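You operate a simulated robot arm through the tools that you are given. There is no shell and no other tool. Be economical: measure what you need, move in short steps, check, and stop when the job is done.

The job below is to be done with a simulated two-armed robot. You get a single attempt, and the scene is never put back.

TASK
Measure the bronze ring and sort it into the cell of its size.
Fine: it lies on the screen gauge, the cells are in the grey tray; leave the gauge wide open and switched off.

Only the result counts: the job must be done as asked and must still hold three seconds after the hand-in. Knocking over, shifting, dropping, spilling or breaking anything else fails it.

THE ROBOT
Two 7-joint arms with fingered hands on one trunk, hanging from a carriage that runs on a rail from [5, -1977] to [0, 3] (x, y) and turns from -266 to 421 degrees about z. Base frame: it is fixed where the carriage stands at the start and does not move with it; the origin is on the floor, on the carriage's upright axis, x ahead of it, y to its left, z up; the surface under the hand at the start is at about z = 860. Lengths are in mm, angles in degrees, forces in N, time in s.
The left shoulder is at the start at [40, 176, 1428], the right one opposite. With the tool pointing down near the work surface each hand reaches from about 100 to 780 mm from the robot's upright axis, wherever it stands, measured 20 degrees to its own side. Places, roughly: black vice knob [200, 1400, 900]; cream button [500, 400, 900]; grey tray [200, 100, 900]; press lever [300, 1800, 1300]; red press knob [200, 1900, 1200]; small black knob [200, 400, 900]; tall yellow knob [300, 1100, 1000]. Payload 4 kg a hand.
The TCP of each hand is the grasp point between the finger pads, 30 mm short of the fingertips. In the tool frame z runs along the fingers and y along their closing line. The gripper opens to 104 mm. The gripper's body begins 35 mm behind the TCP. The gripper is a hand of 4 fingers: y runs from the thumb to the fingers, the wrist lies at [-15, -104, -178] in the tool frame.
Orientation is that of the tool frame in the base frame, as [roll, pitch, yaw] about the fixed x, y, z axes, in that order (R = Rz(yaw) Ry(pitch) Rx(roll)). With the fingers straight down and the wrist toward the robot, the tool's x, y and z point along [0, 1, 0], [1, 0, 0] and [0, 0, -1] of the base frame.

THE INTERFACE
- The arms move only by the tool nudge_tool. It takes "left_commands", "right_commands" or both (then of equal length, played together; a hand with none holds still); each is a list of rows, each a list of 6 numbers: the shift along the base's x, y, z in cm, then the turn, a rotation vector about the base's x, y, z in degrees. In form: [[x, y, z, rx, ry, rz], ...]. A call has 1 to 8 rows; each row is the pose to reach, as a shift and turn from the pose commanded when the call began. Rows are played at 5 a second. More than 50 mm and 8.6 degrees between two rows, and nothing of the call is played. Where a pose cannot be reached the arm comes as near as it can. A force on the tool above 40 N (or 10 N above the force at the start of the call, whichever is more), or a blocked arm, ends the call early, and 0.2 s more pass. In this call time passes only in rows, and 0.2 s behind the last. It gives the time, the measured TCP pose, the force on the tool (base axes), the opening and the grip force at its end, in the units of the frame above (readings bear some noise), with the torque about the TCP (base axes, N m) and any sound that the robot's microphone picked up.
- Cameras (640 x 400 px; columns grow to the right, rows downward): "scene" is now at [191.1, 49.9, 1685.5]; the picture's right is [0.87, -0.49, 0.00], its down [-0.46, -0.81, -0.36] and it looks along [0.18, 0.32, -0.93] (base axes); focal length 287 px, centre (320, 200). "left" rides on the left gripper at [-61, -92, -130] in its tool frame; the picture's right is [-0.81, -0.28, 0.52], its down [0.53, -0.71, 0.46] and it looks along [0.24, 0.64, 0.72] (tool axes); focal length 275 px, centre (320, 200). "right" rides on the right gripper at [61, -92, -130] in its tool frame; the picture's right is [-0.81, 0.28, -0.52], its down [-0.53, -0.71, 0.46] and it looks along [-0.24, 0.64, 0.72] (tool axes); focal length 275 px, centre (320, 200). There is no depth. A picture from a camera that has moved, and an enlarged one, comes with that camera's place and axes in the base frame and with its lens. The place of the scene camera against the robot may be out by one fixed shift of up to 12 mm in any direction.
- grab_frame(camera): a new picture of that camera. The clock stands still meanwhile.
- move_column(by): slides the trunk up (or, below 0, down) by that many mm; the arms and the scene camera ride with it, the base frame stays. It gives what a move gives, with no picture.
- drive_base(legs): drives the robot by 1 to 6 legs, each [ahead, left, turn to the left] in mm, mm and degrees, along the robot's own axes; the way and the turn of a leg run together, so that a leg with both is an arc; at most 1500 mm and 180 degrees a leg. The arms and the cameras ride along, it lands a little off, and it stops where it bumps. It keeps to its track: a leg is cut to what the track allows. It gives what a move gives.
- set_fingers(index, middle, ring, thumb_bend, thumb_turn, hand): sets how far each is bent, from 0 (flat) to 100 (curled in); at 30 the hand is open as for a grip, at 70 the pads meet at the TCP. One left out holds its place. A second passes; each finger stops where it meets its share of the squeeze, and holds until it gets a number again. It is the only way to open and close the hand. It gives what a move gives, with no picture; readings hold the bend of each and the force on the fingers (four entries, about 0 where the hand has none), thumb and palm. thumb_turn goes from beside the hand (0) to across from the fingers (100), as for a grip.
- aim_head(pan, tilt): turns the head with the scene camera to pan (to the left, within 86 degrees either way) and tilt (down, from -29 to 69), counted from straight ahead of the robot. It gives what a move gives.
- zoom(camera, box): a new picture of the part [left, top, right, bottom] of that camera's present view, enlarged. The clock stands still meanwhile.
- hand_in(): hands the job in; it is judged then, once.

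Go step by step. Nothing tells you exact positions but the pictures and the camera data: compare them with the known pose of the tool, close in by small moves and look again before you grip or let go. The budget is 120 turns and 92 pictures, counting those below and the enlarged ones. Unless the task says otherwise, let go and move clear before handing in, and close with one line.

The tools are called after "Emit:" as a command line: name --argument value ..., lists and objects as JSON in quotes. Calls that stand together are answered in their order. nudge_tool: Moves the arms, as the interface text tells. Its arguments: {"type":"object","properties":{"left_commands":{"type":"array"},"right_commands":{"type":"array"}},"required":[]} The other tools are called the same way: move_column (by) slides the trunk up or down; set_fingers (index, middle, ring, thumb_bend, thumb_turn, hand) moves the fingers one by one; drive_base (legs) drives the base; aim_head (pan, tilt) turns the head that bears the scene camera; grab_frame (camera) takes a picture; zoom (camera, box) takes an enlarged picture of a part of a camera's view; hand_in () hands the job in.

At the start:

```text
clock: 0.0
left_ee_pos: [369.8, 430.7, 1182.8]
left_tcp_rot: [179.9, 0.0, 90.0]
left_wrist_force: [-0.2, -0.5, -0.2]
left_moment: [0.01, 0.01, -0.01]
left_opening: 103.8
left_grip_force: 0.0
left_shape: jaw
left_bend: [30.0, 30.0, 30.0, 30.0, 98.0]
left_finger forces: [0.0, 0.0, 0.0, 0.1, 0.0, 0.2]
right_ee_pos: [456.3, 62.2, 1222.6]
right_tcp_rot: [-180.0, 0.1, 90.0]
right_wrist_force: [0.7, 0.3, 0.5]
right_moment: [-0.01, 0.0, -0.03]
right_opening: 103.6
right_grip_force: 0.0
right_shape: jaw
right_bend: [30.0, 30.0, 30.0, 30.0, 98.0]
right_finger forces: [0.1, 0.0, 0.0, 0.0, 0.0, 0.1]
trunk travel left (down, up): [-550.0, 213.0]
robot x, y, heading: [-2.1, -1.9, -0.2]
head pan, tilt: [60.7, 68.8]
```

scene: 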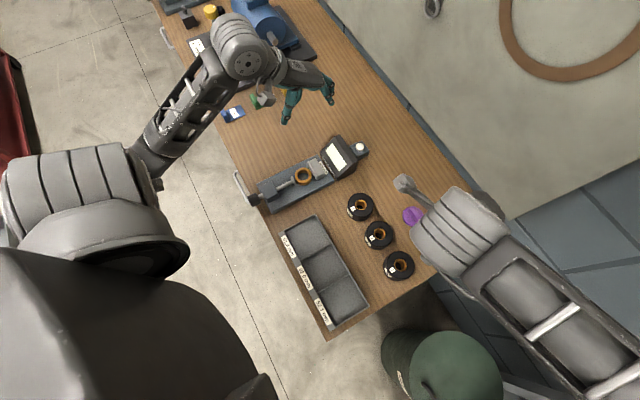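
right: 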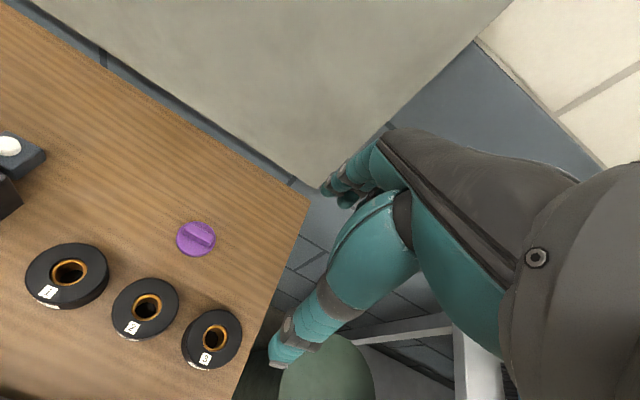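
left: 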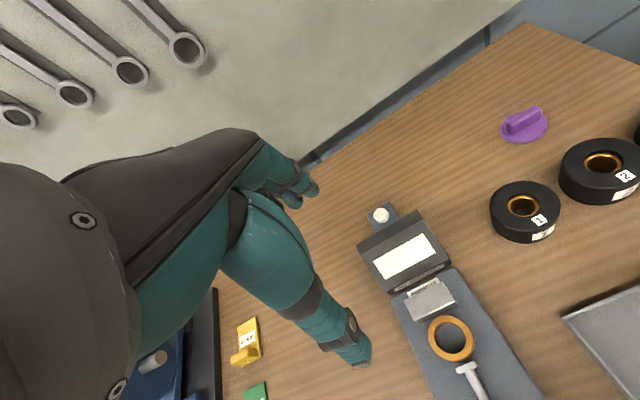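

I see the screen gauge with the bronze ring on it, a screen, a button (cream) at its far end, a knob at its near end, and the grey tray with three labelled cells. I'll zoom in on gauge and tray labels.

Emit:
zoom --camera "scene" --box '[225, 120, 385, 220]'

Emit:
zoom --camera "scene" --box '[265, 205, 393, 345]'

Emit:
zoom --camera "left" --box '[340, 190, 580, 400]'

```text
4.00 times, centred on (305, 170) of scene
camera zoom: at [191.1, 49.9, 1685.5], right [0.87, -0.49, 0.0], down [-0.46, -0.81, -0.36], along [0.18, 0.32, -0.93], focal length 1147 px, centre (380, 320)
```

zoom: 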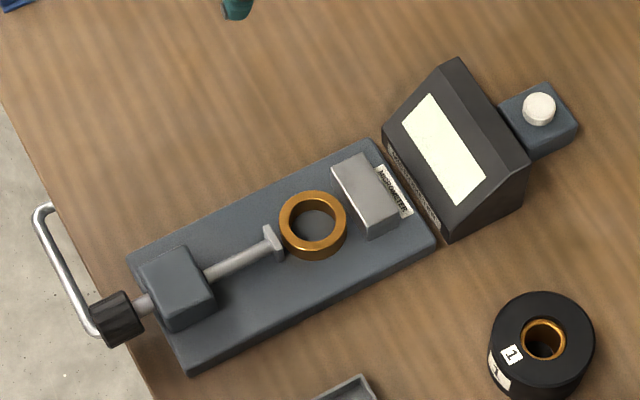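

```text
2.86 times, centred on (329, 275) of scene
camera zoom: at [191.1, 49.9, 1685.5], right [0.87, -0.49, 0.0], down [-0.46, -0.81, -0.36], along [0.18, 0.32, -0.93], focal length 820 px, centre (294, -14)
```

zoom: 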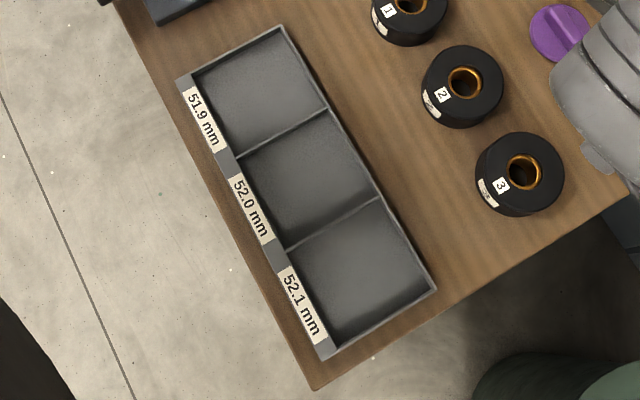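

```text
1.90 times, centred on (460, 295) of left
camera zoom: at [278.7, 371.0, 1313.4], right [-0.28, -0.81, -0.52], down [-0.71, 0.53, -0.46], along [0.64, 0.24, -0.72], focal length 524 px, centre (53, 19)
```

zoom: 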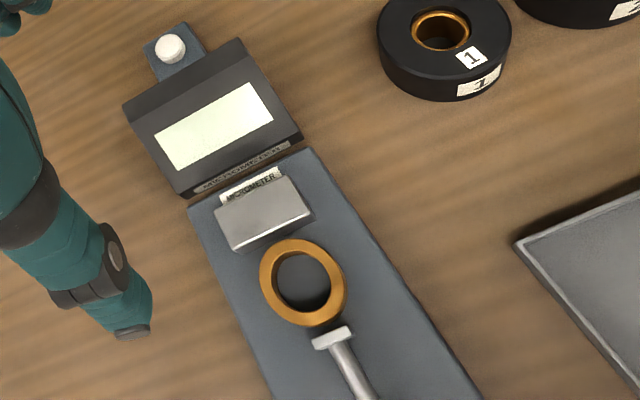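

The gauge's axis runs along x at y≈415, with the knob at x≈175 and ring at x≈338. I look tighter at the knob and spindle.

Emit:
zoom --camera "scene" --box '[228, 160, 308, 210]'

Emit:
zoom --camera "scene" --box '[280, 130, 376, 190]'

```text
8.00 times, centred on (268, 185) of scene
camera zoom: at [191.1, 49.9, 1685.5], right [0.87, -0.49, 0.0], down [-0.46, -0.81, -0.36], along [0.18, 0.32, -0.93], focal length 2295 px, centre (736, 320)
```

zoom: 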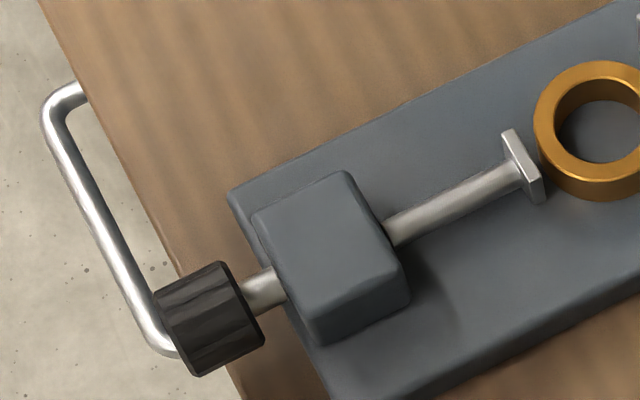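

```text
6.67 times, centred on (328, 160) of scene
camera zoom: at [191.1, 49.9, 1685.5], right [0.87, -0.49, 0.0], down [-0.46, -0.81, -0.36], along [0.18, 0.32, -0.93], focal length 1912 px, centre (267, 467)
```

zoom: 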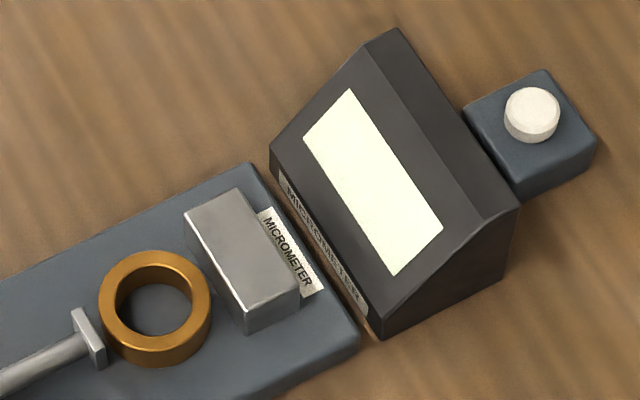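

The knob is on a stem with a flat spindle tip, so it may push or turn; both hands' cameras put the scene camera about 7 mm out in x. I'll yaw the left hand by +90° so its closing line runs along y, which suits button, knob and ring.

Emit:
nudge_tool --left_commands '[[1, 0, 0, 0, 0, 8.5], [2, 0, 0, 0, 0, 17], [3, 0, 0, 0, 0, 25.5], [4, 0, 0, 0, 0, 34], [5, 0, 0, 0, 0, 42.5], [6, 0, 0, 0, 0, 51], [7, -0.5, 0, 0, 0, 59.5], [8, -1, 0, 0, 0, 68]]'

Emit:
set_fingers --hand "left" --index 100 --ring 100 --middle 70 --thumb_bend 70

```text
clock: 1.8
left_ee_pos: [449.3, 419.2, 1183.1]
left_tcp_rot: [-179.8, 0.0, 158.2]
left_wrist_force: [0.2, 0.6, 0.6]
left_moment: [0.03, 0.0, -0.02]
left_opening: 103.6
left_grip_force: 0.0
left_shape: jaw
left_bend: [30.0, 30.0, 30.0, 30.0, 98.0]
left_finger forces: [0.0, 0.0, 0.1, 0.0, 0.0, 0.1]
right_ee_pos: [455.1, 60.9, 1221.8]
right_tcp_rot: [180.0, 0.0, 90.0]
right_wrist_force: [-0.4, -0.7, -0.3]
right_moment: [-0.03, 0.01, 0.01]
right_opening: 103.6
right_grip_force: 0.1
right_shape: jaw
right_bend: [30.0, 30.0, 30.0, 30.0, 98.0]
right_finger forces: [0.0, 0.0, 0.0, 0.0, 0.0, 0.0]
trunk travel left (down, up): [-550.0, 213.0]
robot x, y, heading: [-0.2, -2.2, 0.1]
head pan, tilt: [60.7, 68.8]
```

```text
clock: 2.8
left_ee_pos: [449.0, 421.2, 1182.6]
left_tcp_rot: [179.9, 0.0, 158.0]
left_wrist_force: [-0.5, 0.2, 0.4]
left_moment: [0.02, 0.0, -0.03]
left_opening: 1.2
left_grip_force: 0.3
left_shape: fingers
left_bend: [78.0, 70.0, 100.0, 66.0, 97.0]
left_finger forces: [0.0, 0.0, 0.0, 0.0, 0.0, 0.0]
right_ee_pos: [454.9, 62.7, 1221.9]
right_tcp_rot: [-180.0, 0.1, 90.1]
right_wrist_force: [-0.1, -0.1, -0.8]
right_moment: [0.01, 0.0, -0.02]
right_opening: 103.7
right_grip_force: 0.0
right_shape: jaw
right_bend: [30.0, 30.0, 30.0, 30.0, 98.0]
right_finger forces: [0.1, 0.0, 0.1, 0.1, 0.0, 0.0]
trunk travel left (down, up): [-550.0, 213.0]
robot x, y, heading: [-1.5, 1.0, 0.0]
head pan, tilt: [60.7, 68.8]
```

The hand is pinched with middle and thumb. Finishing the yaw and moving above the button, then looking.

Emit:
nudge_tool --left_commands '[[2, 0, -3, 0, 0, 8], [4, -0.4, -6, 0, 0, 16], [6, -0.6, -9, 0, 0, 22], [8, -0.8, -12, 0, 0, 22], [8.2, -0.9, -15, 0, 0, 22]]'

Emit:
grab_frame --camera "left"

Emit:
zoom --camera "scene" --box '[240, 80, 400, 220]'

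```text
clock: 4.0
left_ee_pos: [530.9, 413.1, 1031.6]
left_tcp_rot: [180.0, 0.0, 180.0]
left_wrist_force: [-0.4, -0.4, 0.2]
left_moment: [0.01, -0.01, 0.04]
left_opening: 2.8
left_grip_force: 0.1
left_shape: fingers
left_bend: [79.0, 70.0, 100.0, 66.0, 97.0]
left_finger forces: [0.0, 0.0, 0.1, 0.0, 0.0, 0.0]
right_ee_pos: [455.4, 63.7, 1221.8]
right_tcp_rot: [179.9, 0.0, 90.0]
right_wrist_force: [0.7, 0.4, 0.1]
right_moment: [-0.01, 0.03, 0.0]
right_opening: 103.4
right_grip_force: 0.0
right_shape: jaw
right_bend: [30.0, 30.0, 30.0, 30.0, 98.0]
right_finger forces: [0.0, 0.0, 0.0, 0.0, 0.1, 0.0]
trunk travel left (down, up): [-550.0, 213.0]
robot x, y, heading: [0.3, -0.1, -0.1]
head pan, tilt: [60.7, 68.8]
```

```text
83 pictures are left
camera left: at [593.5, 321.5, 1163.2], right [0.81, -0.27, -0.52], down [-0.53, -0.71, -0.46], along [-0.24, 0.65, -0.72], focal length 275 px, centre (320, 200)
```

left: 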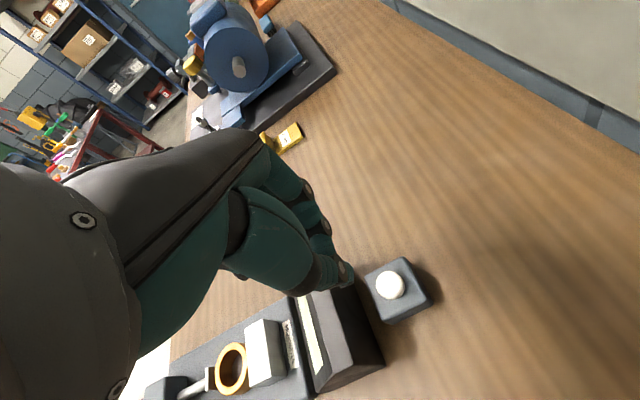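

```text
2.86 times, centred on (320, 150) of scene
camera zoom: at [191.0, 49.8, 1685.5], right [0.87, -0.49, 0.0], down [-0.46, -0.81, -0.36], along [0.18, 0.32, -0.93], focal length 820 px, centre (320, 343)
```

zoom: 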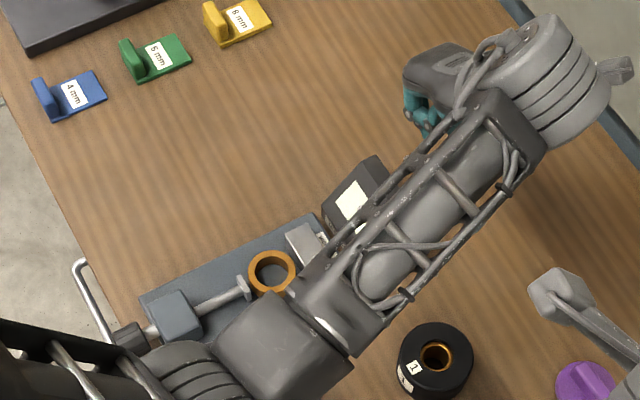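

Triangulation puts the button at about (540, 416, 895). Moving over it and lowering to just above.

Emit:
nudge_tool --left_commands '[[0.5, 0.2, -3, 0, 0, 0], [0.9, 0.3, -6, 0, 0, 0], [0.9, 0.3, -9, 0, 0, 0]]'

Emit:
grab_frame --camera "left"

```text
clock: 4.8
left_ee_pos: [541.5, 415.7, 941.6]
left_tcp_rot: [-180.0, 0.2, -180.0]
left_wrist_force: [0.2, 1.3, 0.5]
left_moment: [-0.04, -0.01, 0.0]
left_opening: 3.2
left_grip_force: 0.1
left_shape: fingers
left_bend: [80.0, 70.0, 100.0, 66.0, 97.0]
left_finger forces: [0.0, 0.0, 0.0, 0.0, 0.0, 0.1]
right_ee_pos: [454.6, 61.4, 1221.7]
right_tcp_rot: [-180.0, 0.0, 90.0]
right_wrist_force: [-0.2, 0.1, -0.5]
right_moment: [0.02, 0.01, 0.0]
right_opening: 103.7
right_grip_force: 0.1
right_shape: jaw
right_bend: [30.0, 30.0, 30.0, 30.0, 98.0]
right_finger forces: [0.1, 0.0, 0.0, 0.0, 0.1, 0.0]
trunk travel left (down, up): [-550.0, 213.0]
robot x, y, heading: [-0.7, 0.3, -0.0]
head pan, tilt: [60.7, 68.8]
```

```text
81 pictures are left
camera left: at [602.5, 325.4, 1073.1], right [0.81, -0.28, -0.52], down [-0.53, -0.71, -0.46], along [-0.24, 0.64, -0.72], focal length 275 px, centre (320, 200)
```

left: 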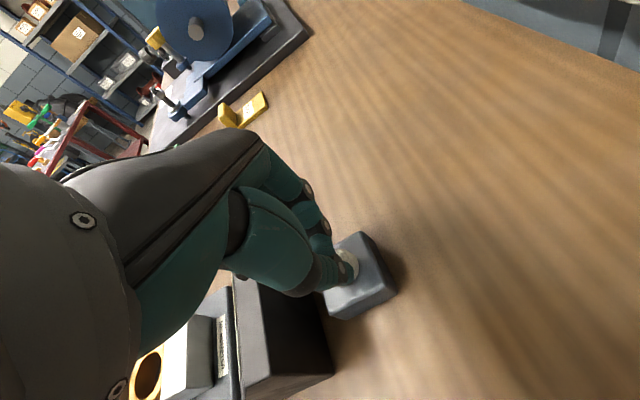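

The fingertip is right over the button. Pressing down gently.

Emit:
nudge_tool --left_commands '[[0.1, 0, -0.8, 0, 0, 0], [0.1, 0, -1.2, 0, 0, 0], [0.1, 0, -1.5, 0, 0, 0], [0.1, 0, -1.8, 0, 0, 0]]'

Emit:
zoom --camera "left" --box '[100, 200, 420, 400]'

```text
clock: 5.8
left_ee_pos: [543.3, 416.7, 925.0]
left_tcp_rot: [180.0, 0.0, -179.9]
left_wrist_force: [-1.8, 2.3, 6.6]
left_moment: [0.08, 0.1, 0.0]
left_opening: 4.4
left_grip_force: 3.3
left_shape: fingers
left_bend: [80.0, 71.0, 100.0, 66.0, 97.0]
left_finger forces: [0.0, 6.3, 0.0, 0.1, 0.1, 0.0]
right_ee_pos: [454.4, 62.8, 1223.2]
right_tcp_rot: [-180.0, 0.0, 90.0]
right_wrist_force: [0.2, 0.4, -0.3]
right_moment: [0.01, 0.0, 0.05]
right_opening: 103.7
right_grip_force: 0.0
right_shape: jaw
right_bend: [30.0, 30.0, 30.0, 30.0, 98.0]
right_finger forces: [0.1, 0.0, 0.0, 0.1, 0.0, 0.1]
trunk travel left (down, up): [-550.0, 213.0]
robot x, y, heading: [2.6, 1.4, -0.2]
head pan, tilt: [60.7, 68.8]
heard: click
```

```text
2.00 times, centred on (260, 300) of left
camera zoom: at [604.2, 326.0, 1056.6], right [0.81, -0.27, -0.52], down [-0.53, -0.71, -0.46], along [-0.24, 0.65, -0.72], focal length 551 px, centre (440, 0)
```

zoom: 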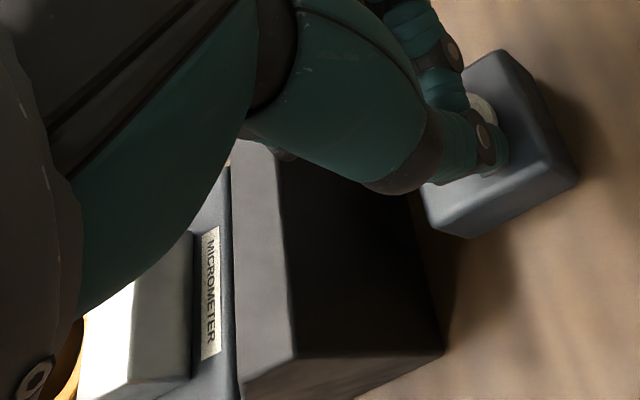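

A click: the button was pressed. I rise and move back toward the knob side to look at the screen.

Emit:
nudge_tool --left_commands '[[0, 0, 3, 0, 0, 0], [0, 0, 7, 0, 0, 0], [0, 0, 11, 0, 0, 0], [-4, 0, 15, 0, 0, 0], [-8, 0, 17, 0, 0, 0], [-12, 0, 19, 0, 0, 0], [-16, 0, 19, 0, 0, 0]]'

Emit:
grab_frame --camera "left"

Emit:
zoom --camera "scene" --box '[280, 130, 376, 190]'

```text
refused: row 4 steps farther than a row can; nothing moved
```

```text
79 pictures are left
camera left: at [604.2, 326.0, 1056.6], right [0.81, -0.27, -0.52], down [-0.53, -0.71, -0.46], along [-0.24, 0.65, -0.72], focal length 275 px, centre (320, 200)
```

left: 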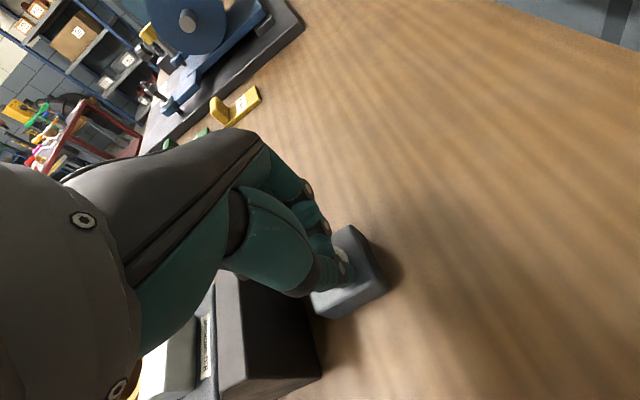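

```text
6.67 times, centred on (328, 160) of scene
camera zoom: at [191.1, 50.3, 1685.6], right [0.87, -0.49, 0.0], down [-0.46, -0.81, -0.36], along [0.18, 0.32, -0.93], focal length 1912 px, centre (267, 467)
```

zoom: 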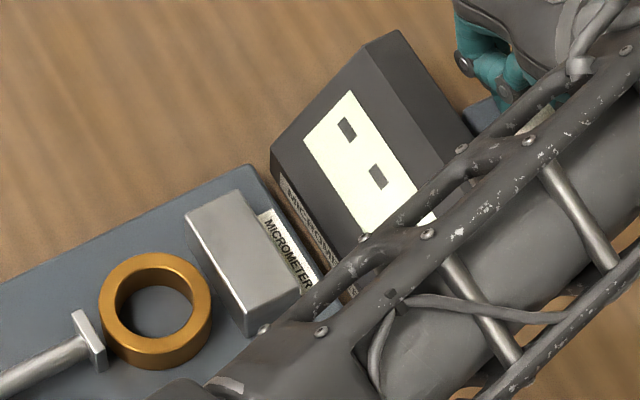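

The screen is on and shows dashes. I retreat upward and toward the knob.

Emit:
nudge_tool --left_commands '[[0, 0, 4, 0, 0, 0], [0, 0, 8.5, 0, 0, 0], [-3, 0, 12, 0, 0, 0], [-7.5, 0, 13, 0, 0, 0], [-12, 0, 14, 0, 0, 0], [-17, 0, 14, 0, 0, 0], [-22, 0, 14, 0, 0, 0], [-27, 0, 14, 0, 0, 0]]'

Emit:
grab_frame --camera "left"

Emit:
zoom --camera "scene" --box '[200, 110, 384, 225]'

```text
clock: 7.2
left_ee_pos: [388.1, 478.0, 1102.5]
left_tcp_rot: [170.7, 1.2, -178.8]
left_wrist_force: [1.2, -0.1, 1.0]
left_moment: [0.01, 0.02, 0.01]
left_opening: 5.3
left_grip_force: 0.0
left_shape: fingers
left_bend: [81.0, 70.0, 100.0, 65.0, 97.0]
left_finger forces: [0.0, 0.0, 0.1, 0.0, 0.0, 0.1]
right_ee_pos: [456.3, 61.3, 1222.2]
right_tcp_rot: [180.0, 0.0, 89.9]
right_wrist_force: [1.3, 0.3, -0.2]
right_moment: [-0.02, 0.01, 0.0]
right_opening: 104.0
right_grip_force: 0.1
right_shape: jaw
right_bend: [30.0, 30.0, 30.0, 30.0, 98.0]
right_finger forces: [0.0, 0.1, 0.0, 0.1, 0.0, 0.0]
trunk travel left (down, up): [-550.0, 213.0]
robot x, y, heading: [0.5, 0.8, -0.1]
head pan, tilt: [60.7, 68.8]
stopped in row 6 (left hand): the arm was blocked; the commanded pose is now the measured one
```

```text
77 pictures are left
camera left: at [450.4, 368.1, 1219.2], right [0.83, -0.17, -0.54], down [-0.51, -0.64, -0.58], along [-0.25, 0.75, -0.62], focal length 275 px, centre (320, 200)
```

left: 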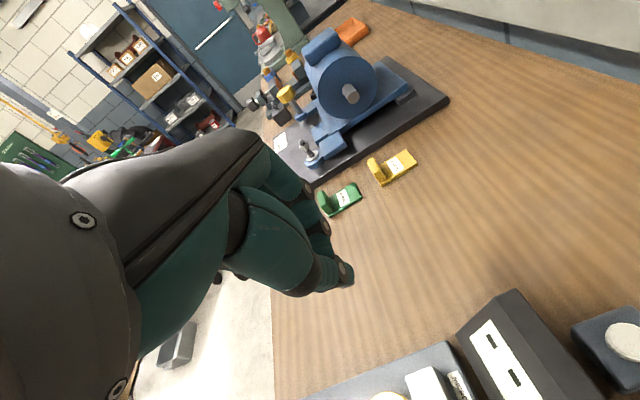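

```text
3.48 times, centred on (292, 168) of scene
camera zoom: at [191.3, 49.9, 1685.5], right [0.87, -0.49, 0.0], down [-0.46, -0.81, -0.36], along [0.18, 0.32, -0.93], focal length 998 px, centre (417, 313)
```

zoom: 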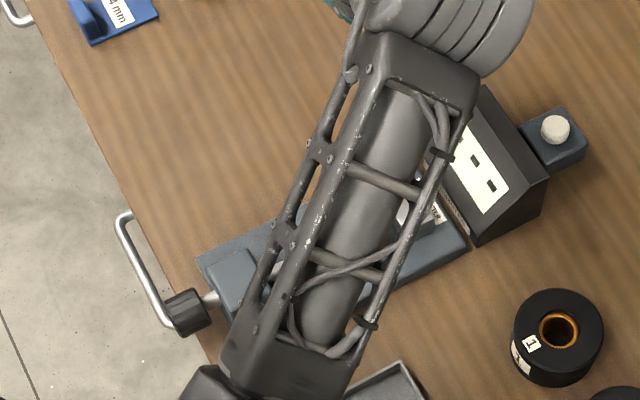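

The switched-on screen shows dashes, but the left arm got blocked by being folded too close. Turning the robot 45° left will put the gauge ahead of it and give the arm a natural posture; the way round is clear at this height.

Emit:
drive_base --legs '[[0, 0, 45]]'

Emit:
aim_head --pan 15 --tilt 60

Emit:
grab_frame --camera "scene"

```text
clock: 9.7
left_ee_pos: [-66.1, 612.3, 1102.3]
left_tcp_rot: [170.7, 1.2, -133.6]
left_wrist_force: [0.2, 0.9, -0.2]
left_moment: [0.0, -0.01, 0.01]
left_opening: 8.3
left_grip_force: 0.1
left_shape: fingers
left_bend: [82.0, 70.0, 100.0, 65.0, 97.0]
left_finger forces: [0.1, 0.0, 0.0, 0.0, 0.0, 0.0]
right_ee_pos: [277.2, 367.0, 1221.7]
right_tcp_rot: [179.9, -0.1, 135.2]
right_wrist_force: [-1.1, 0.1, 0.8]
right_moment: [0.02, -0.01, 0.01]
right_opening: 103.7
right_grip_force: 0.0
right_shape: jaw
right_bend: [30.0, 30.0, 30.0, 30.0, 98.0]
right_finger forces: [0.0, 0.0, 0.0, 0.0, 0.0, 0.0]
trunk travel left (down, up): [-550.0, 213.0]
robot x, y, heading: [-0.7, 0.3, 45.3]
head pan, tilt: [60.7, 68.8]
```

```text
clock: 10.8
left_ee_pos: [-66.3, 612.0, 1104.2]
left_tcp_rot: [170.7, 1.1, -133.6]
left_wrist_force: [0.7, 0.3, 0.1]
left_moment: [0.0, 0.0, 0.01]
left_opening: 10.5
left_grip_force: 0.1
left_shape: fingers
left_bend: [84.0, 70.0, 100.0, 66.0, 97.0]
left_finger forces: [0.1, 0.1, 0.0, 0.0, 0.0, 0.1]
right_ee_pos: [276.5, 367.3, 1222.3]
right_tcp_rot: [-180.0, -0.1, 135.1]
right_wrist_force: [-0.2, 0.1, 0.3]
right_moment: [-0.02, 0.01, 0.01]
right_opening: 103.8
right_grip_force: 0.0
right_shape: jaw
right_bend: [30.0, 30.0, 30.0, 30.0, 98.0]
right_finger forces: [0.0, 0.0, 0.0, 0.1, 0.0, 0.0]
trunk travel left (down, up): [-550.0, 213.0]
robot x, y, heading: [0.4, -1.4, 45.3]
head pan, tilt: [15.0, 60.0]
```

```text
75 pictures are left
camera scene: at [149.3, 172.7, 1694.8], right [0.87, -0.5, 0.0], down [-0.43, -0.75, -0.5], along [0.25, 0.43, -0.87], focal length 287 px, centre (320, 200)
```

scene: 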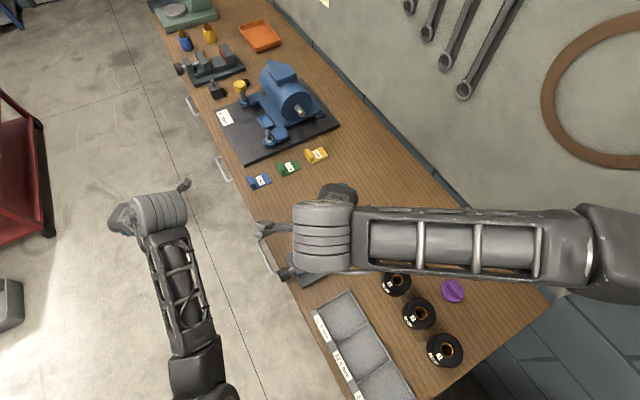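

The right arm now hovers over the gauge; I swing it away to the robot's right, then bring the left hand over the knob in the wanted orientation.

Emit:
nudge_tool --right_commands '[[3, -3, 0, 0, 0, 0], [6, -6, 0, 0, 0, 0], [9, -9, 0, 0, 0, 0], [12, -12, 0, 0, 0, 0], [15, -15, 0, 0, 0, 0], [18, -18, 0, 0, 0, 0], [21, -21, 0, 0, 0, 0], [24, -24, 0, 0, 0, 0]]'

Emit:
nudge_tool --left_commands '[[3, -2.5, 0, -1.1, -0.5, -5.8], [6, -5, 0, -2.1, -0.9, -11.6], [9, -7.5, 0, -3.2, -1.4, -17.4], [12, -10, 0, -4.2, -1.8, -23.2], [15, -12.5, 0, -5.3, -2.3, -29], [18, -15, 0, -6.4, -2.7, -34.8], [21, -17.5, 0, -7.4, -3.2, -40.6], [23.4, -19.7, 0, -8.5, -3.6, -46.4]]'

Emit:
grab_frame --camera "scene"

Emit:
grab_frame --camera "left"

```text
clock: 12.6
left_ee_pos: [-65.3, 612.3, 1103.3]
left_tcp_rot: [170.7, 1.2, -133.7]
left_wrist_force: [-0.7, -0.5, 1.1]
left_moment: [0.01, -0.03, 0.0]
left_opening: 46.5
left_grip_force: 0.1
left_shape: fingers
left_bend: [100.0, 70.0, 100.0, 70.0, 97.0]
left_finger forces: [0.0, 0.0, 0.1, 0.0, 0.1, 0.0]
right_ee_pos: [516.8, 125.1, 1223.0]
right_tcp_rot: [-179.9, 0.0, 135.3]
right_wrist_force: [0.1, -0.5, 0.0]
right_moment: [-0.02, -0.04, 0.0]
right_opening: 103.7
right_grip_force: 0.1
right_shape: jaw
right_bend: [30.0, 30.0, 30.0, 30.0, 98.0]
right_finger forces: [0.1, 0.0, 0.0, 0.0, 0.0, 0.1]
trunk travel left (down, up): [-550.0, 213.0]
robot x, y, heading: [-2.0, -1.1, 45.0]
head pan, tilt: [15.0, 60.0]
```

```text
clock: 13.2
left_ee_pos: [-46.8, 606.5, 1140.9]
left_tcp_rot: [163.1, -0.3, -143.8]
left_wrist_force: [0.0, -0.4, 0.5]
left_moment: [-0.02, 0.01, 0.01]
left_opening: 46.1
left_grip_force: 0.1
left_shape: fingers
left_bend: [100.0, 70.0, 100.0, 70.0, 97.0]
left_finger forces: [0.0, 0.1, 0.0, 0.0, 0.0, 0.1]
right_ee_pos: [517.4, 126.6, 1221.1]
right_tcp_rot: [180.0, 0.0, 135.2]
right_wrist_force: [0.2, 0.4, 0.2]
right_moment: [-0.04, 0.0, 0.01]
right_opening: 103.6
right_grip_force: 0.2
right_shape: jaw
right_bend: [30.0, 30.0, 30.0, 30.0, 98.0]
right_finger forces: [0.1, 0.0, 0.0, 0.0, 0.0, 0.0]
trunk travel left (down, up): [-550.0, 213.0]
robot x, y, heading: [-2.7, 4.6, 45.4]
head pan, tilt: [15.0, 60.0]
stopped in row 3 (left hand): the arm was blocked; the commanded pose is now the measured one
```

```text
74 pictures are left
camera scene: at [149.4, 172.7, 1694.9], right [0.87, -0.5, 0.0], down [-0.43, -0.75, -0.5], along [0.25, 0.43, -0.87], focal length 287 px, centre (320, 200)
```

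scene: 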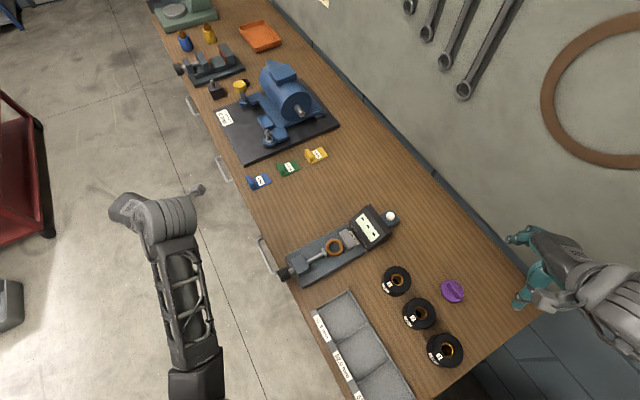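

```text
73 pictures are left
camera left: at [78.0, 541.7, 1238.6], right [0.72, 0.39, -0.58], down [-0.11, -0.76, -0.64], along [-0.69, 0.52, -0.5], focal length 275 px, centre (320, 200)
```

left: 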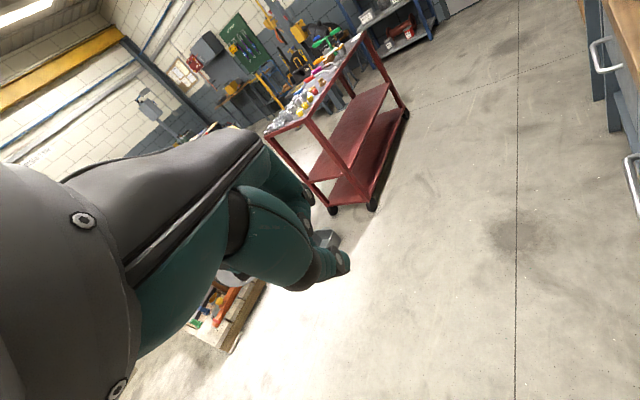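

The left wrist is at a joint limit, tilted. I reach outward first and then turn the hand back upright.

Emit:
nudge_tool --left_commands '[[2.5, 2.5, 0, 0, 0, 0], [5, 5, 0, 0, 0, 0], [7.5, 7.5, 0, 0, 0, 0], [8.5, 7, 0, -3.2, -1.1, -7.2], [9.5, 6.5, 0, -6.4, -2.1, -14.4], [10.5, 6, 0, -9.6, -3.2, -21.6], [11.5, 5.5, 0, -12.8, -4.2, -28.8], [12.5, 5, 0, -16, -5.3, -36.2]]'

Emit:
grab_frame --camera "scene"

```text
clock: 15.0
left_ee_pos: [70.8, 662.1, 1144.4]
left_tcp_rot: [178.9, -0.8, -179.9]
left_wrist_force: [0.3, 0.0, -0.6]
left_moment: [-0.01, 0.0, -0.01]
left_opening: 46.2
left_grip_force: 0.1
left_shape: fingers
left_bend: [100.0, 70.0, 100.0, 70.0, 97.0]
left_finger forces: [0.0, 0.1, 0.0, 0.0, 0.1, 0.1]
right_ee_pos: [517.3, 128.1, 1221.2]
right_tcp_rot: [179.9, 0.0, 135.2]
right_wrist_force: [0.0, 1.0, 0.4]
right_moment: [-0.01, -0.02, -0.03]
right_opening: 103.5
right_grip_force: 0.0
right_shape: jaw
right_bend: [30.0, 30.0, 30.0, 30.0, 98.0]
right_finger forces: [0.0, 0.1, 0.1, 0.0, 0.0, 0.1]
trunk travel left (down, up): [-550.0, 213.0]
robot x, y, heading: [1.9, -2.3, 45.4]
head pan, tilt: [15.0, 60.0]
```

```text
72 pictures are left
camera scene: at [149.4, 172.7, 1694.9], right [0.87, -0.5, 0.0], down [-0.43, -0.75, -0.5], along [0.25, 0.43, -0.87], focal length 287 px, centre (320, 200)
```

scene: 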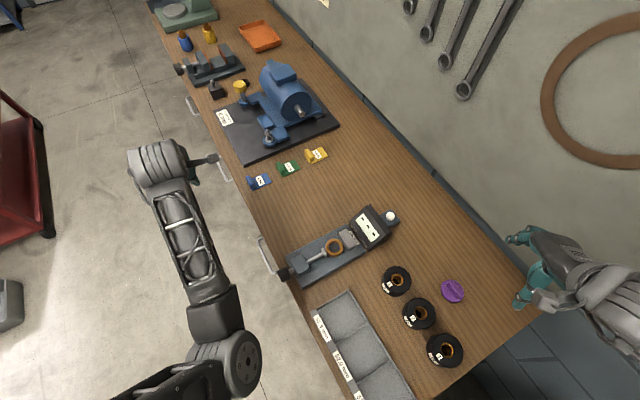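

The hand is upright again. Moving it over toward the knob at safe height.

Emit:
nudge_tool --left_commands '[[1.4, -3.5, 0, 0, 0, 0], [2.8, -7, 0, 0, 0, 0], [4.2, -10.5, 0, 0, 0, 0], [5.6, -14, 0, 0, 0, 0], [7, -17.5, 0, 0, 0, 0], [8.4, -21, 0, 0, 0, 0], [9.7, -24.7, -2, 0, 0, 0], [9.7, -24.7, -6, 0, 0, 0]]'

Emit:
grab_frame --camera "left"

Emit:
grab_frame --camera "scene"

```text
clock: 15.7
left_ee_pos: [103.1, 647.9, 1251.5]
left_tcp_rot: [166.7, 4.0, -177.8]
left_wrist_force: [0.3, 0.4, -0.1]
left_moment: [0.01, 0.0, 0.01]
left_opening: 46.5
left_grip_force: 0.1
left_shape: fingers
left_bend: [100.0, 70.0, 100.0, 70.0, 97.0]
left_finger forces: [0.0, 0.0, 0.0, 0.1, 0.0, 0.1]
right_ee_pos: [515.5, 127.3, 1221.6]
right_tcp_rot: [-180.0, -0.1, 135.2]
right_wrist_force: [0.2, -0.7, -0.1]
right_moment: [0.0, 0.01, -0.01]
right_opening: 103.3
right_grip_force: 0.1
right_shape: jaw
right_bend: [30.0, 30.0, 30.0, 30.0, 98.0]
right_finger forces: [0.0, 0.1, 0.1, 0.0, 0.1, 0.0]
trunk travel left (down, up): [-550.0, 213.0]
robot x, y, heading: [1.9, -3.8, 45.2]
head pan, tilt: [15.0, 60.0]
stopped in row 3 (left hand): the arm was blocked; the commanded pose is now the measured one
```

```text
71 pictures are left
camera left: at [161.2, 531.7, 1361.2], right [0.85, -0.12, -0.51], down [-0.47, -0.61, -0.64], along [-0.23, 0.79, -0.57], focal length 275 px, centre (320, 200)
```

left: 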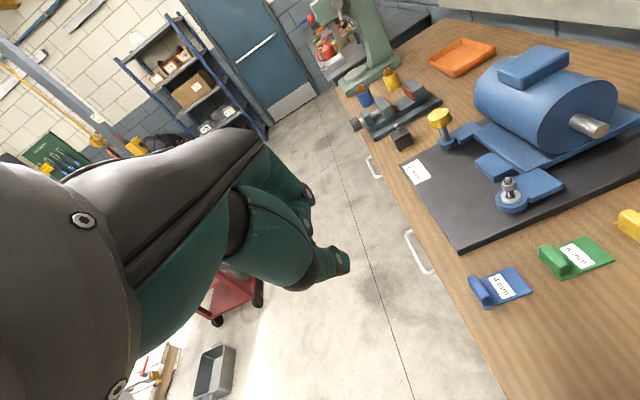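

```text
70 pictures are left
camera scene: at [149.1, 172.9, 1694.8], right [0.87, -0.5, 0.0], down [-0.43, -0.75, -0.5], along [0.25, 0.43, -0.87], focal length 287 px, centre (320, 200)
```

scene: 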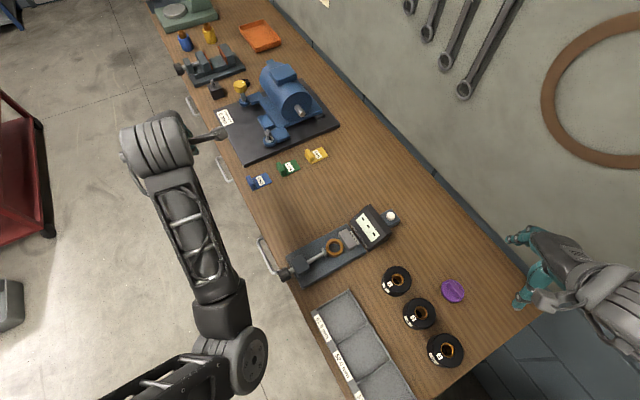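

The left arm keeps getting blocked reaching across. Facing the bench squarely (heading 90°) puts the whole gauge and tray in the right hand's natural sector, with its hand already in the wanted orientation, so I turn another 45°.

Emit:
drive_base --legs '[[0, 0, 45]]'

Emit:
aim_head --pan -30 --tilt 65

Emit:
grab_frame --camera "scene"

Emit:
grab_frame --camera "right"

```text
clock: 18.1
left_ee_pos: [-383.0, 531.7, 1250.4]
left_tcp_rot: [166.6, 3.9, -133.1]
left_wrist_force: [-0.2, 0.0, 0.0]
left_moment: [-0.03, 0.01, 0.0]
left_opening: 46.3
left_grip_force: 0.1
left_shape: fingers
left_bend: [100.0, 70.0, 100.0, 70.0, 97.0]
left_finger forces: [0.1, 0.0, 0.0, 0.0, 0.1, 0.1]
right_ee_pos: [276.1, 454.8, 1221.5]
right_tcp_rot: [-180.0, 0.0, 180.0]
right_wrist_force: [0.1, 0.1, -0.3]
right_moment: [0.01, -0.02, 0.04]
right_opening: 103.9
right_grip_force: 0.1
right_shape: jaw
right_bend: [30.0, 30.0, 30.0, 30.0, 98.0]
right_finger forces: [0.0, 0.0, 0.0, 0.1, 0.0, 0.0]
trunk travel left (down, up): [-550.0, 213.0]
robot x, y, heading: [-3.7, 1.7, 90.0]
head pan, tilt: [15.0, 60.0]
```

```text
clock: 19.3
left_ee_pos: [-384.1, 532.8, 1249.6]
left_tcp_rot: [166.5, 3.9, -133.1]
left_wrist_force: [0.2, 0.2, -0.3]
left_moment: [0.0, -0.02, 0.01]
left_opening: 46.3
left_grip_force: 0.1
left_shape: fingers
left_bend: [100.0, 70.0, 100.0, 70.0, 97.0]
left_finger forces: [0.0, 0.1, 0.1, 0.0, 0.0, 0.1]
right_ee_pos: [278.9, 453.2, 1222.4]
right_tcp_rot: [180.0, 0.0, 180.0]
right_wrist_force: [0.8, 0.8, -0.2]
right_moment: [0.02, -0.03, -0.01]
right_opening: 103.9
right_grip_force: 0.1
right_shape: jaw
right_bend: [30.0, 30.0, 30.0, 30.0, 98.0]
right_finger forces: [0.1, 0.0, 0.1, 0.0, 0.0, 0.0]
trunk travel left (down, up): [-550.0, 213.0]
robot x, y, heading: [1.1, 1.9, 90.2]
head pan, tilt: [-30.0, 65.0]
```

```text
69 pictures are left
camera scene: at [33.8, 213.9, 1689.3], right [0.87, -0.5, 0.0], down [-0.45, -0.79, -0.42], along [0.21, 0.37, -0.91], focal length 287 px, centre (320, 200)
```

scene: 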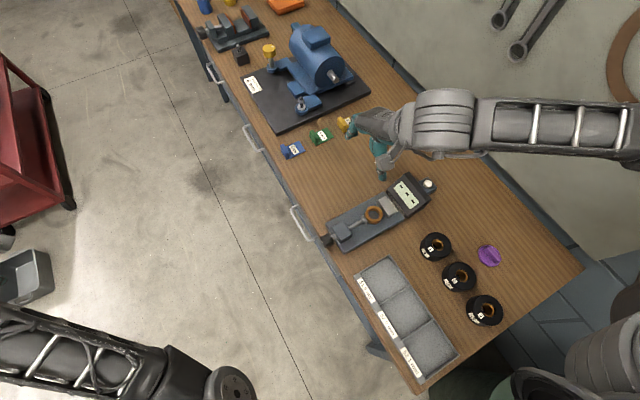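

```text
68 pictures are left
camera right: at [215.4, 363.3, 1352.2], right [0.81, 0.28, 0.52], down [0.53, -0.71, -0.46], along [0.24, 0.64, -0.72], focal length 275 px, centre (320, 200)
```

right: 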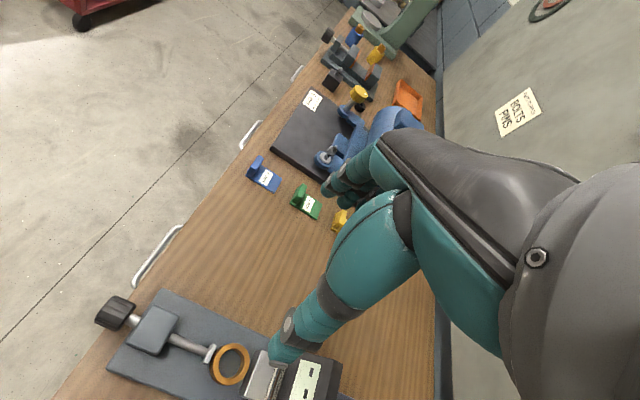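

Now the right hand sees the whole gauge. The knob is at about (166, 414). Moving the right hand above it.

Emit:
nudge_tool --right_commands '[[-2, -0.8, -4, 0, 0, 0], [-4, -1.6, -8, 0, 0, 0], [-6, -2.4, -12, 0, 0, 0], [-8, -3.2, -16, 0, 0, 0], [-10, -3.9, -20, 0, 0, 0], [-11.2, -3.9, -24, 0, 0, 0]]'

Emit:
grab_frame --camera "right"

Emit:
zoom --camera "scene" --box '[280, 150, 460, 262]'

```text
clock: 20.9
left_ee_pos: [-385.3, 531.5, 1250.6]
left_tcp_rot: [166.5, 3.8, -133.0]
left_wrist_force: [-0.3, -1.1, 0.1]
left_moment: [0.01, -0.01, -0.03]
left_opening: 46.5
left_grip_force: 0.0
left_shape: fingers
left_bend: [100.0, 70.0, 100.0, 70.0, 97.0]
left_finger forces: [0.0, 0.0, 0.1, 0.0, 0.2, 0.1]
right_ee_pos: [96.0, 423.2, 1005.5]
right_tcp_rot: [179.4, -8.4, -179.6]
right_wrist_force: [-0.1, 0.2, -0.5]
right_moment: [0.03, -0.06, -0.06]
right_opening: 103.8
right_grip_force: 0.0
right_shape: jaw
right_bend: [30.0, 30.0, 30.0, 30.0, 98.0]
right_finger forces: [0.1, 0.0, 0.0, 0.2, 0.0, 0.0]
trunk travel left (down, up): [-550.0, 213.0]
robot x, y, heading: [-0.0, 4.0, 90.2]
head pan, tilt: [-30.0, 65.0]
stopped in row 6 (right hand): the arm was blocked; the commanded pose is now the measured one
```

```text
67 pictures are left
camera right: at [54.2, 330.0, 1142.1], right [0.88, 0.28, 0.4], down [0.46, -0.71, -0.54], along [0.13, 0.65, -0.75], focal length 275 px, centre (320, 200)
```

right: 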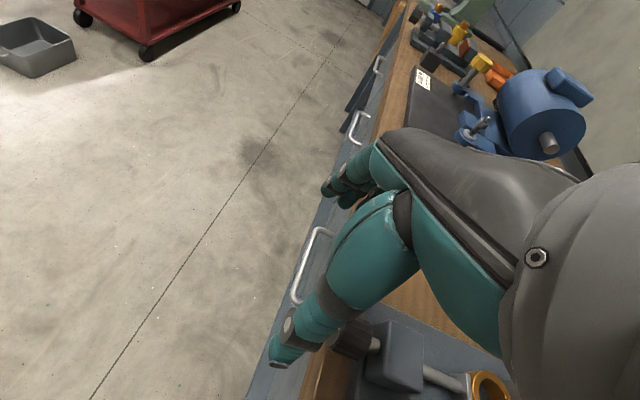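

```text
3.56 times, centred on (370, 206) of scene
camera zoom: at [33.2, 213.8, 1689.3], right [0.87, -0.5, 0.0], down [-0.45, -0.79, -0.42], along [0.21, 0.37, -0.91], focal length 1020 px, centre (142, 179)
```

zoom: 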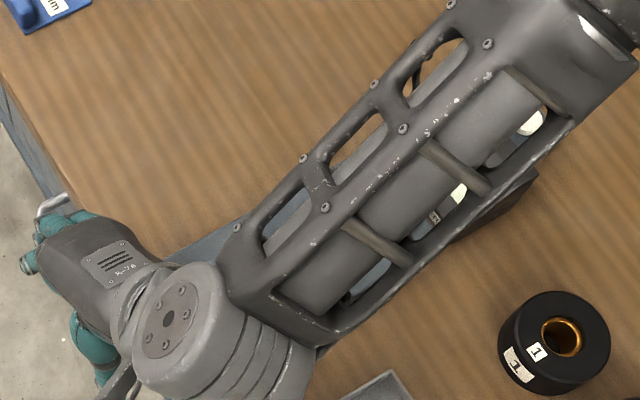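

The right arm came out folded and tilted. Raising the trunk will unfold the arm for work this close; I do that and look.

Emit:
move_column --by 200

Emit:
grab_frame --camera "scene"

```text
clock: 23.0
left_ee_pos: [-384.6, 530.7, 1450.2]
left_tcp_rot: [166.7, 3.9, -133.1]
left_wrist_force: [0.1, -0.3, 0.5]
left_moment: [-0.02, 0.0, 0.02]
left_opening: 46.3
left_grip_force: 0.1
left_shape: fingers
left_bend: [100.0, 70.0, 100.0, 70.0, 97.0]
left_finger forces: [0.0, 0.0, 0.0, 0.0, 0.1, 0.0]
right_ee_pos: [98.3, 422.5, 1204.1]
right_tcp_rot: [179.3, -8.3, -179.6]
right_wrist_force: [-0.3, 0.3, -0.8]
right_moment: [-0.01, 0.01, 0.02]
right_opening: 104.2
right_grip_force: 0.1
right_shape: jaw
right_bend: [30.0, 30.0, 30.0, 30.0, 98.0]
right_finger forces: [0.0, 0.0, 0.1, 0.1, 0.1, 0.0]
trunk travel left (down, up): [-750.0, 13.0]
robot x, y, heading: [-0.9, 3.3, 90.2]
head pan, tilt: [-30.0, 65.0]
```

```text
65 pictures are left
camera scene: at [33.8, 213.8, 1889.2], right [0.87, -0.5, 0.0], down [-0.45, -0.79, -0.42], along [0.21, 0.37, -0.91], focal length 287 px, centre (320, 200)
```

scene: 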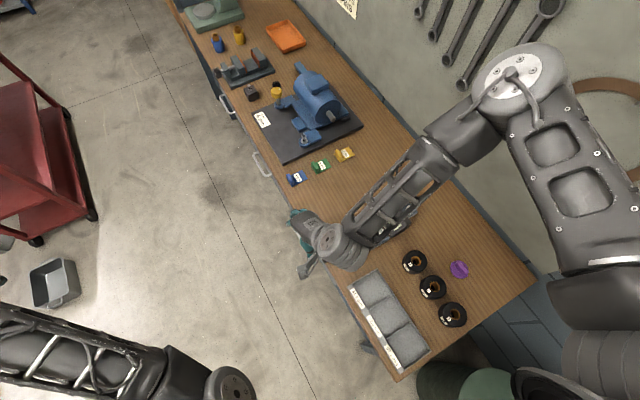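

The elbow is now high and the arm less folded. I straighten the hand and go toward the spot above the knob.

Emit:
nudge_tool --right_commands '[[2, 0, 0, 0, -3, 0], [4, -0.4, 0, 0, -6, 0], [6.8, -0.8, 0, 0, -8.3, 0], [6.8, -0.8, -4, 0, -8.3, 0], [6.8, -0.8, -8, 0, -8.3, 0], [6.8, -0.8, -12, 0, -8.3, 0], [6.8, -0.8, -16, 0, -8.3, 0], [6.8, -0.8, -18, 0, -8.3, 0]]'

Emit:
grab_frame --camera "right"

```text
clock: 24.8
left_ee_pos: [-383.8, 531.4, 1449.4]
left_tcp_rot: [166.5, 3.8, -133.1]
left_wrist_force: [-0.1, -0.1, -0.4]
left_moment: [0.04, 0.0, -0.01]
left_opening: 46.5
left_grip_force: 0.1
left_shape: fingers
left_bend: [100.0, 70.0, 100.0, 70.0, 97.0]
left_finger forces: [0.1, 0.0, 0.1, 0.1, 0.0, 0.1]
right_ee_pos: [125.8, 444.1, 1041.7]
right_tcp_rot: [-178.7, 1.7, 179.3]
right_wrist_force: [0.2, -0.5, -0.4]
right_moment: [0.0, 0.0, 0.01]
right_opening: 103.8
right_grip_force: 0.1
right_shape: jaw
right_bend: [30.0, 30.0, 30.0, 30.0, 98.0]
right_finger forces: [0.1, 0.0, 0.0, 0.0, 0.0, 0.1]
right hand out of reach, approached as far as the arm can: row 4, 5, 6, 7, 8
trunk travel left (down, up): [-750.0, 13.0]
robot x, y, heading: [1.9, -0.1, 90.2]
head pan, tilt: [-30.0, 65.0]
```

```text
64 pictures are left
camera right: at [58.7, 356.4, 1171.7], right [0.8, 0.28, 0.53], down [0.54, -0.73, -0.42], along [0.27, 0.62, -0.73], focal length 275 px, centre (320, 200)
```

right: 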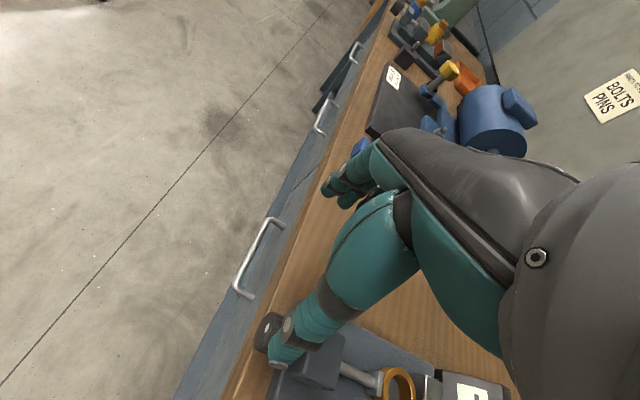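

The hand stalls 45 mm short, so the arm is still too folded. I back the carriage 180 mm along the rail so the knob lies at mid-reach.

Emit:
drive_base --legs '[[-180, 0, 0]]'

Emit:
nudge_tool --right_commands '[[0, 3, 3, 0, 0, 0], [1, 6, 3, 0, 0, 0], [2, 9, 3, 0, 0, 0], [3, 12, 3, 0, 0, 0], [4, 15, 3, 0, 0, 0]]'

Emit:
grab_frame --camera "right"

Emit:
grab_frame --camera "scene"

```text
clock: 26.4
left_ee_pos: [-385.2, 352.2, 1451.3]
left_tcp_rot: [166.5, 3.9, -133.1]
left_wrist_force: [-0.5, 0.1, 0.1]
left_moment: [-0.02, -0.01, -0.02]
left_opening: 46.5
left_grip_force: 0.1
left_shape: fingers
left_bend: [100.0, 70.0, 100.0, 70.0, 97.0]
left_finger forces: [0.0, 0.0, 0.0, 0.0, 0.1, 0.1]
right_ee_pos: [126.2, 265.4, 1040.3]
right_tcp_rot: [-178.8, 1.8, 179.4]
right_wrist_force: [0.7, -0.3, 0.2]
right_moment: [0.0, -0.01, -0.03]
right_opening: 103.9
right_grip_force: 0.3
right_shape: jaw
right_bend: [30.0, 30.0, 30.0, 30.0, 98.0]
right_finger forces: [0.0, 0.1, 0.0, 0.1, 0.0, 0.0]
trunk travel left (down, up): [-750.0, 13.0]
robot x, y, heading: [0.7, -182.0, 90.0]
head pan, tilt: [-30.0, 65.0]
```

```text
clock: 27.6
left_ee_pos: [-384.0, 351.7, 1450.8]
left_tcp_rot: [166.6, 3.9, -133.0]
left_wrist_force: [0.6, 0.4, -0.7]
left_moment: [-0.03, 0.0, -0.02]
left_opening: 46.3
left_grip_force: 0.1
left_shape: fingers
left_bend: [100.0, 70.0, 100.0, 70.0, 97.0]
left_finger forces: [0.0, 0.0, 0.0, 0.0, 0.0, 0.0]
right_ee_pos: [166.4, 415.0, 1070.2]
right_tcp_rot: [-178.6, 1.8, 179.4]
right_wrist_force: [-1.0, -0.2, -0.1]
right_moment: [-0.01, 0.03, -0.02]
right_opening: 104.0
right_grip_force: 0.1
right_shape: jaw
right_bend: [30.0, 30.0, 30.0, 30.0, 98.0]
right_finger forces: [0.0, 0.0, 0.0, 0.1, 0.0, 0.0]
trunk travel left (down, up): [-750.0, 13.0]
robot x, y, heading: [1.0, -179.0, 90.0]
head pan, tilt: [-30.0, 65.0]
```

```text
63 pictures are left
camera right: at [99.8, 327.6, 1201.3], right [0.8, 0.28, 0.53], down [0.54, -0.73, -0.42], along [0.27, 0.62, -0.73], focal length 275 px, centre (320, 200)
```

right: 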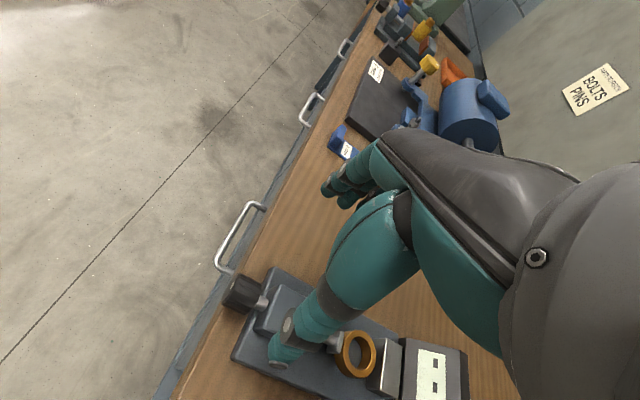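

```text
62 pictures are left
camera scene: at [34.0, 34.2, 1889.3], right [0.87, -0.5, 0.0], down [-0.45, -0.79, -0.42], along [0.21, 0.37, -0.91], focal length 287 px, centre (320, 200)
```

scene: 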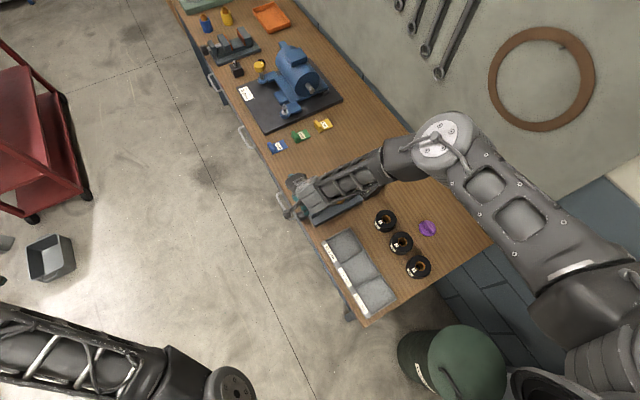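

The arm now reaches properly. Two hand-camera rays put the knob centre at (166, 413, 905). Descending with the open hand straddling it.

Emit:
nudge_tool --right_commands '[[0, -0.1, -4, 0, 0, 0], [0, -0.1, -8, 0, 0, 0], [0, -0.1, -12, 0, 0, 0], [0, -0.1, -14, 0, 0, 0], [0, -0.1, -16, 0, 0, 0]]'

Emit:
grab_frame --camera "right"

```text
clock: 28.8
left_ee_pos: [-384.7, 352.0, 1449.5]
left_tcp_rot: [166.6, 3.9, -133.0]
left_wrist_force: [0.3, 0.6, 0.1]
left_moment: [-0.01, -0.01, -0.02]
left_opening: 46.4
left_grip_force: 0.0
left_shape: fingers
left_bend: [100.0, 70.0, 100.0, 70.0, 97.0]
left_finger forces: [0.0, 0.0, 0.0, 0.0, 0.1, 0.0]
right_ee_pos: [169.2, 409.4, 943.2]
right_tcp_rot: [-178.7, 1.8, 179.4]
right_wrist_force: [0.8, -0.1, -0.1]
right_moment: [0.01, 0.02, -0.02]
right_opening: 103.9
right_grip_force: 0.1
right_shape: jaw
right_bend: [30.0, 30.0, 30.0, 30.0, 98.0]
right_finger forces: [0.0, 0.1, 0.0, 0.1, 0.0, 0.0]
right hand out of reach, approached as far as the arm can: row 4, 5
trunk travel left (down, up): [-750.0, 13.0]
robot x, y, heading: [2.0, -180.8, 90.2]
head pan, tilt: [-30.0, 65.0]
```

```text
61 pictures are left
camera right: at [102.6, 322.3, 1073.5], right [0.8, 0.28, 0.53], down [0.54, -0.73, -0.42], along [0.27, 0.63, -0.73], focal length 275 px, centre (320, 200)
```

right: 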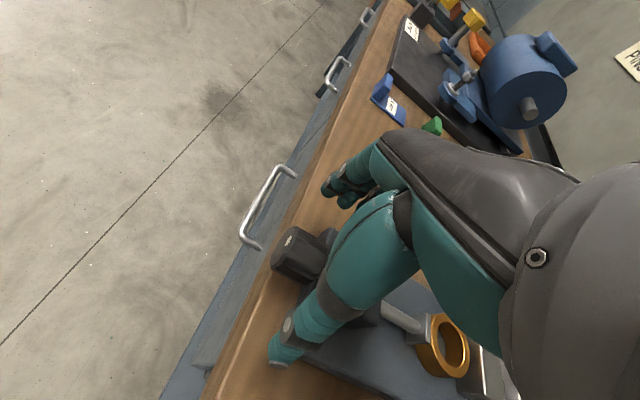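

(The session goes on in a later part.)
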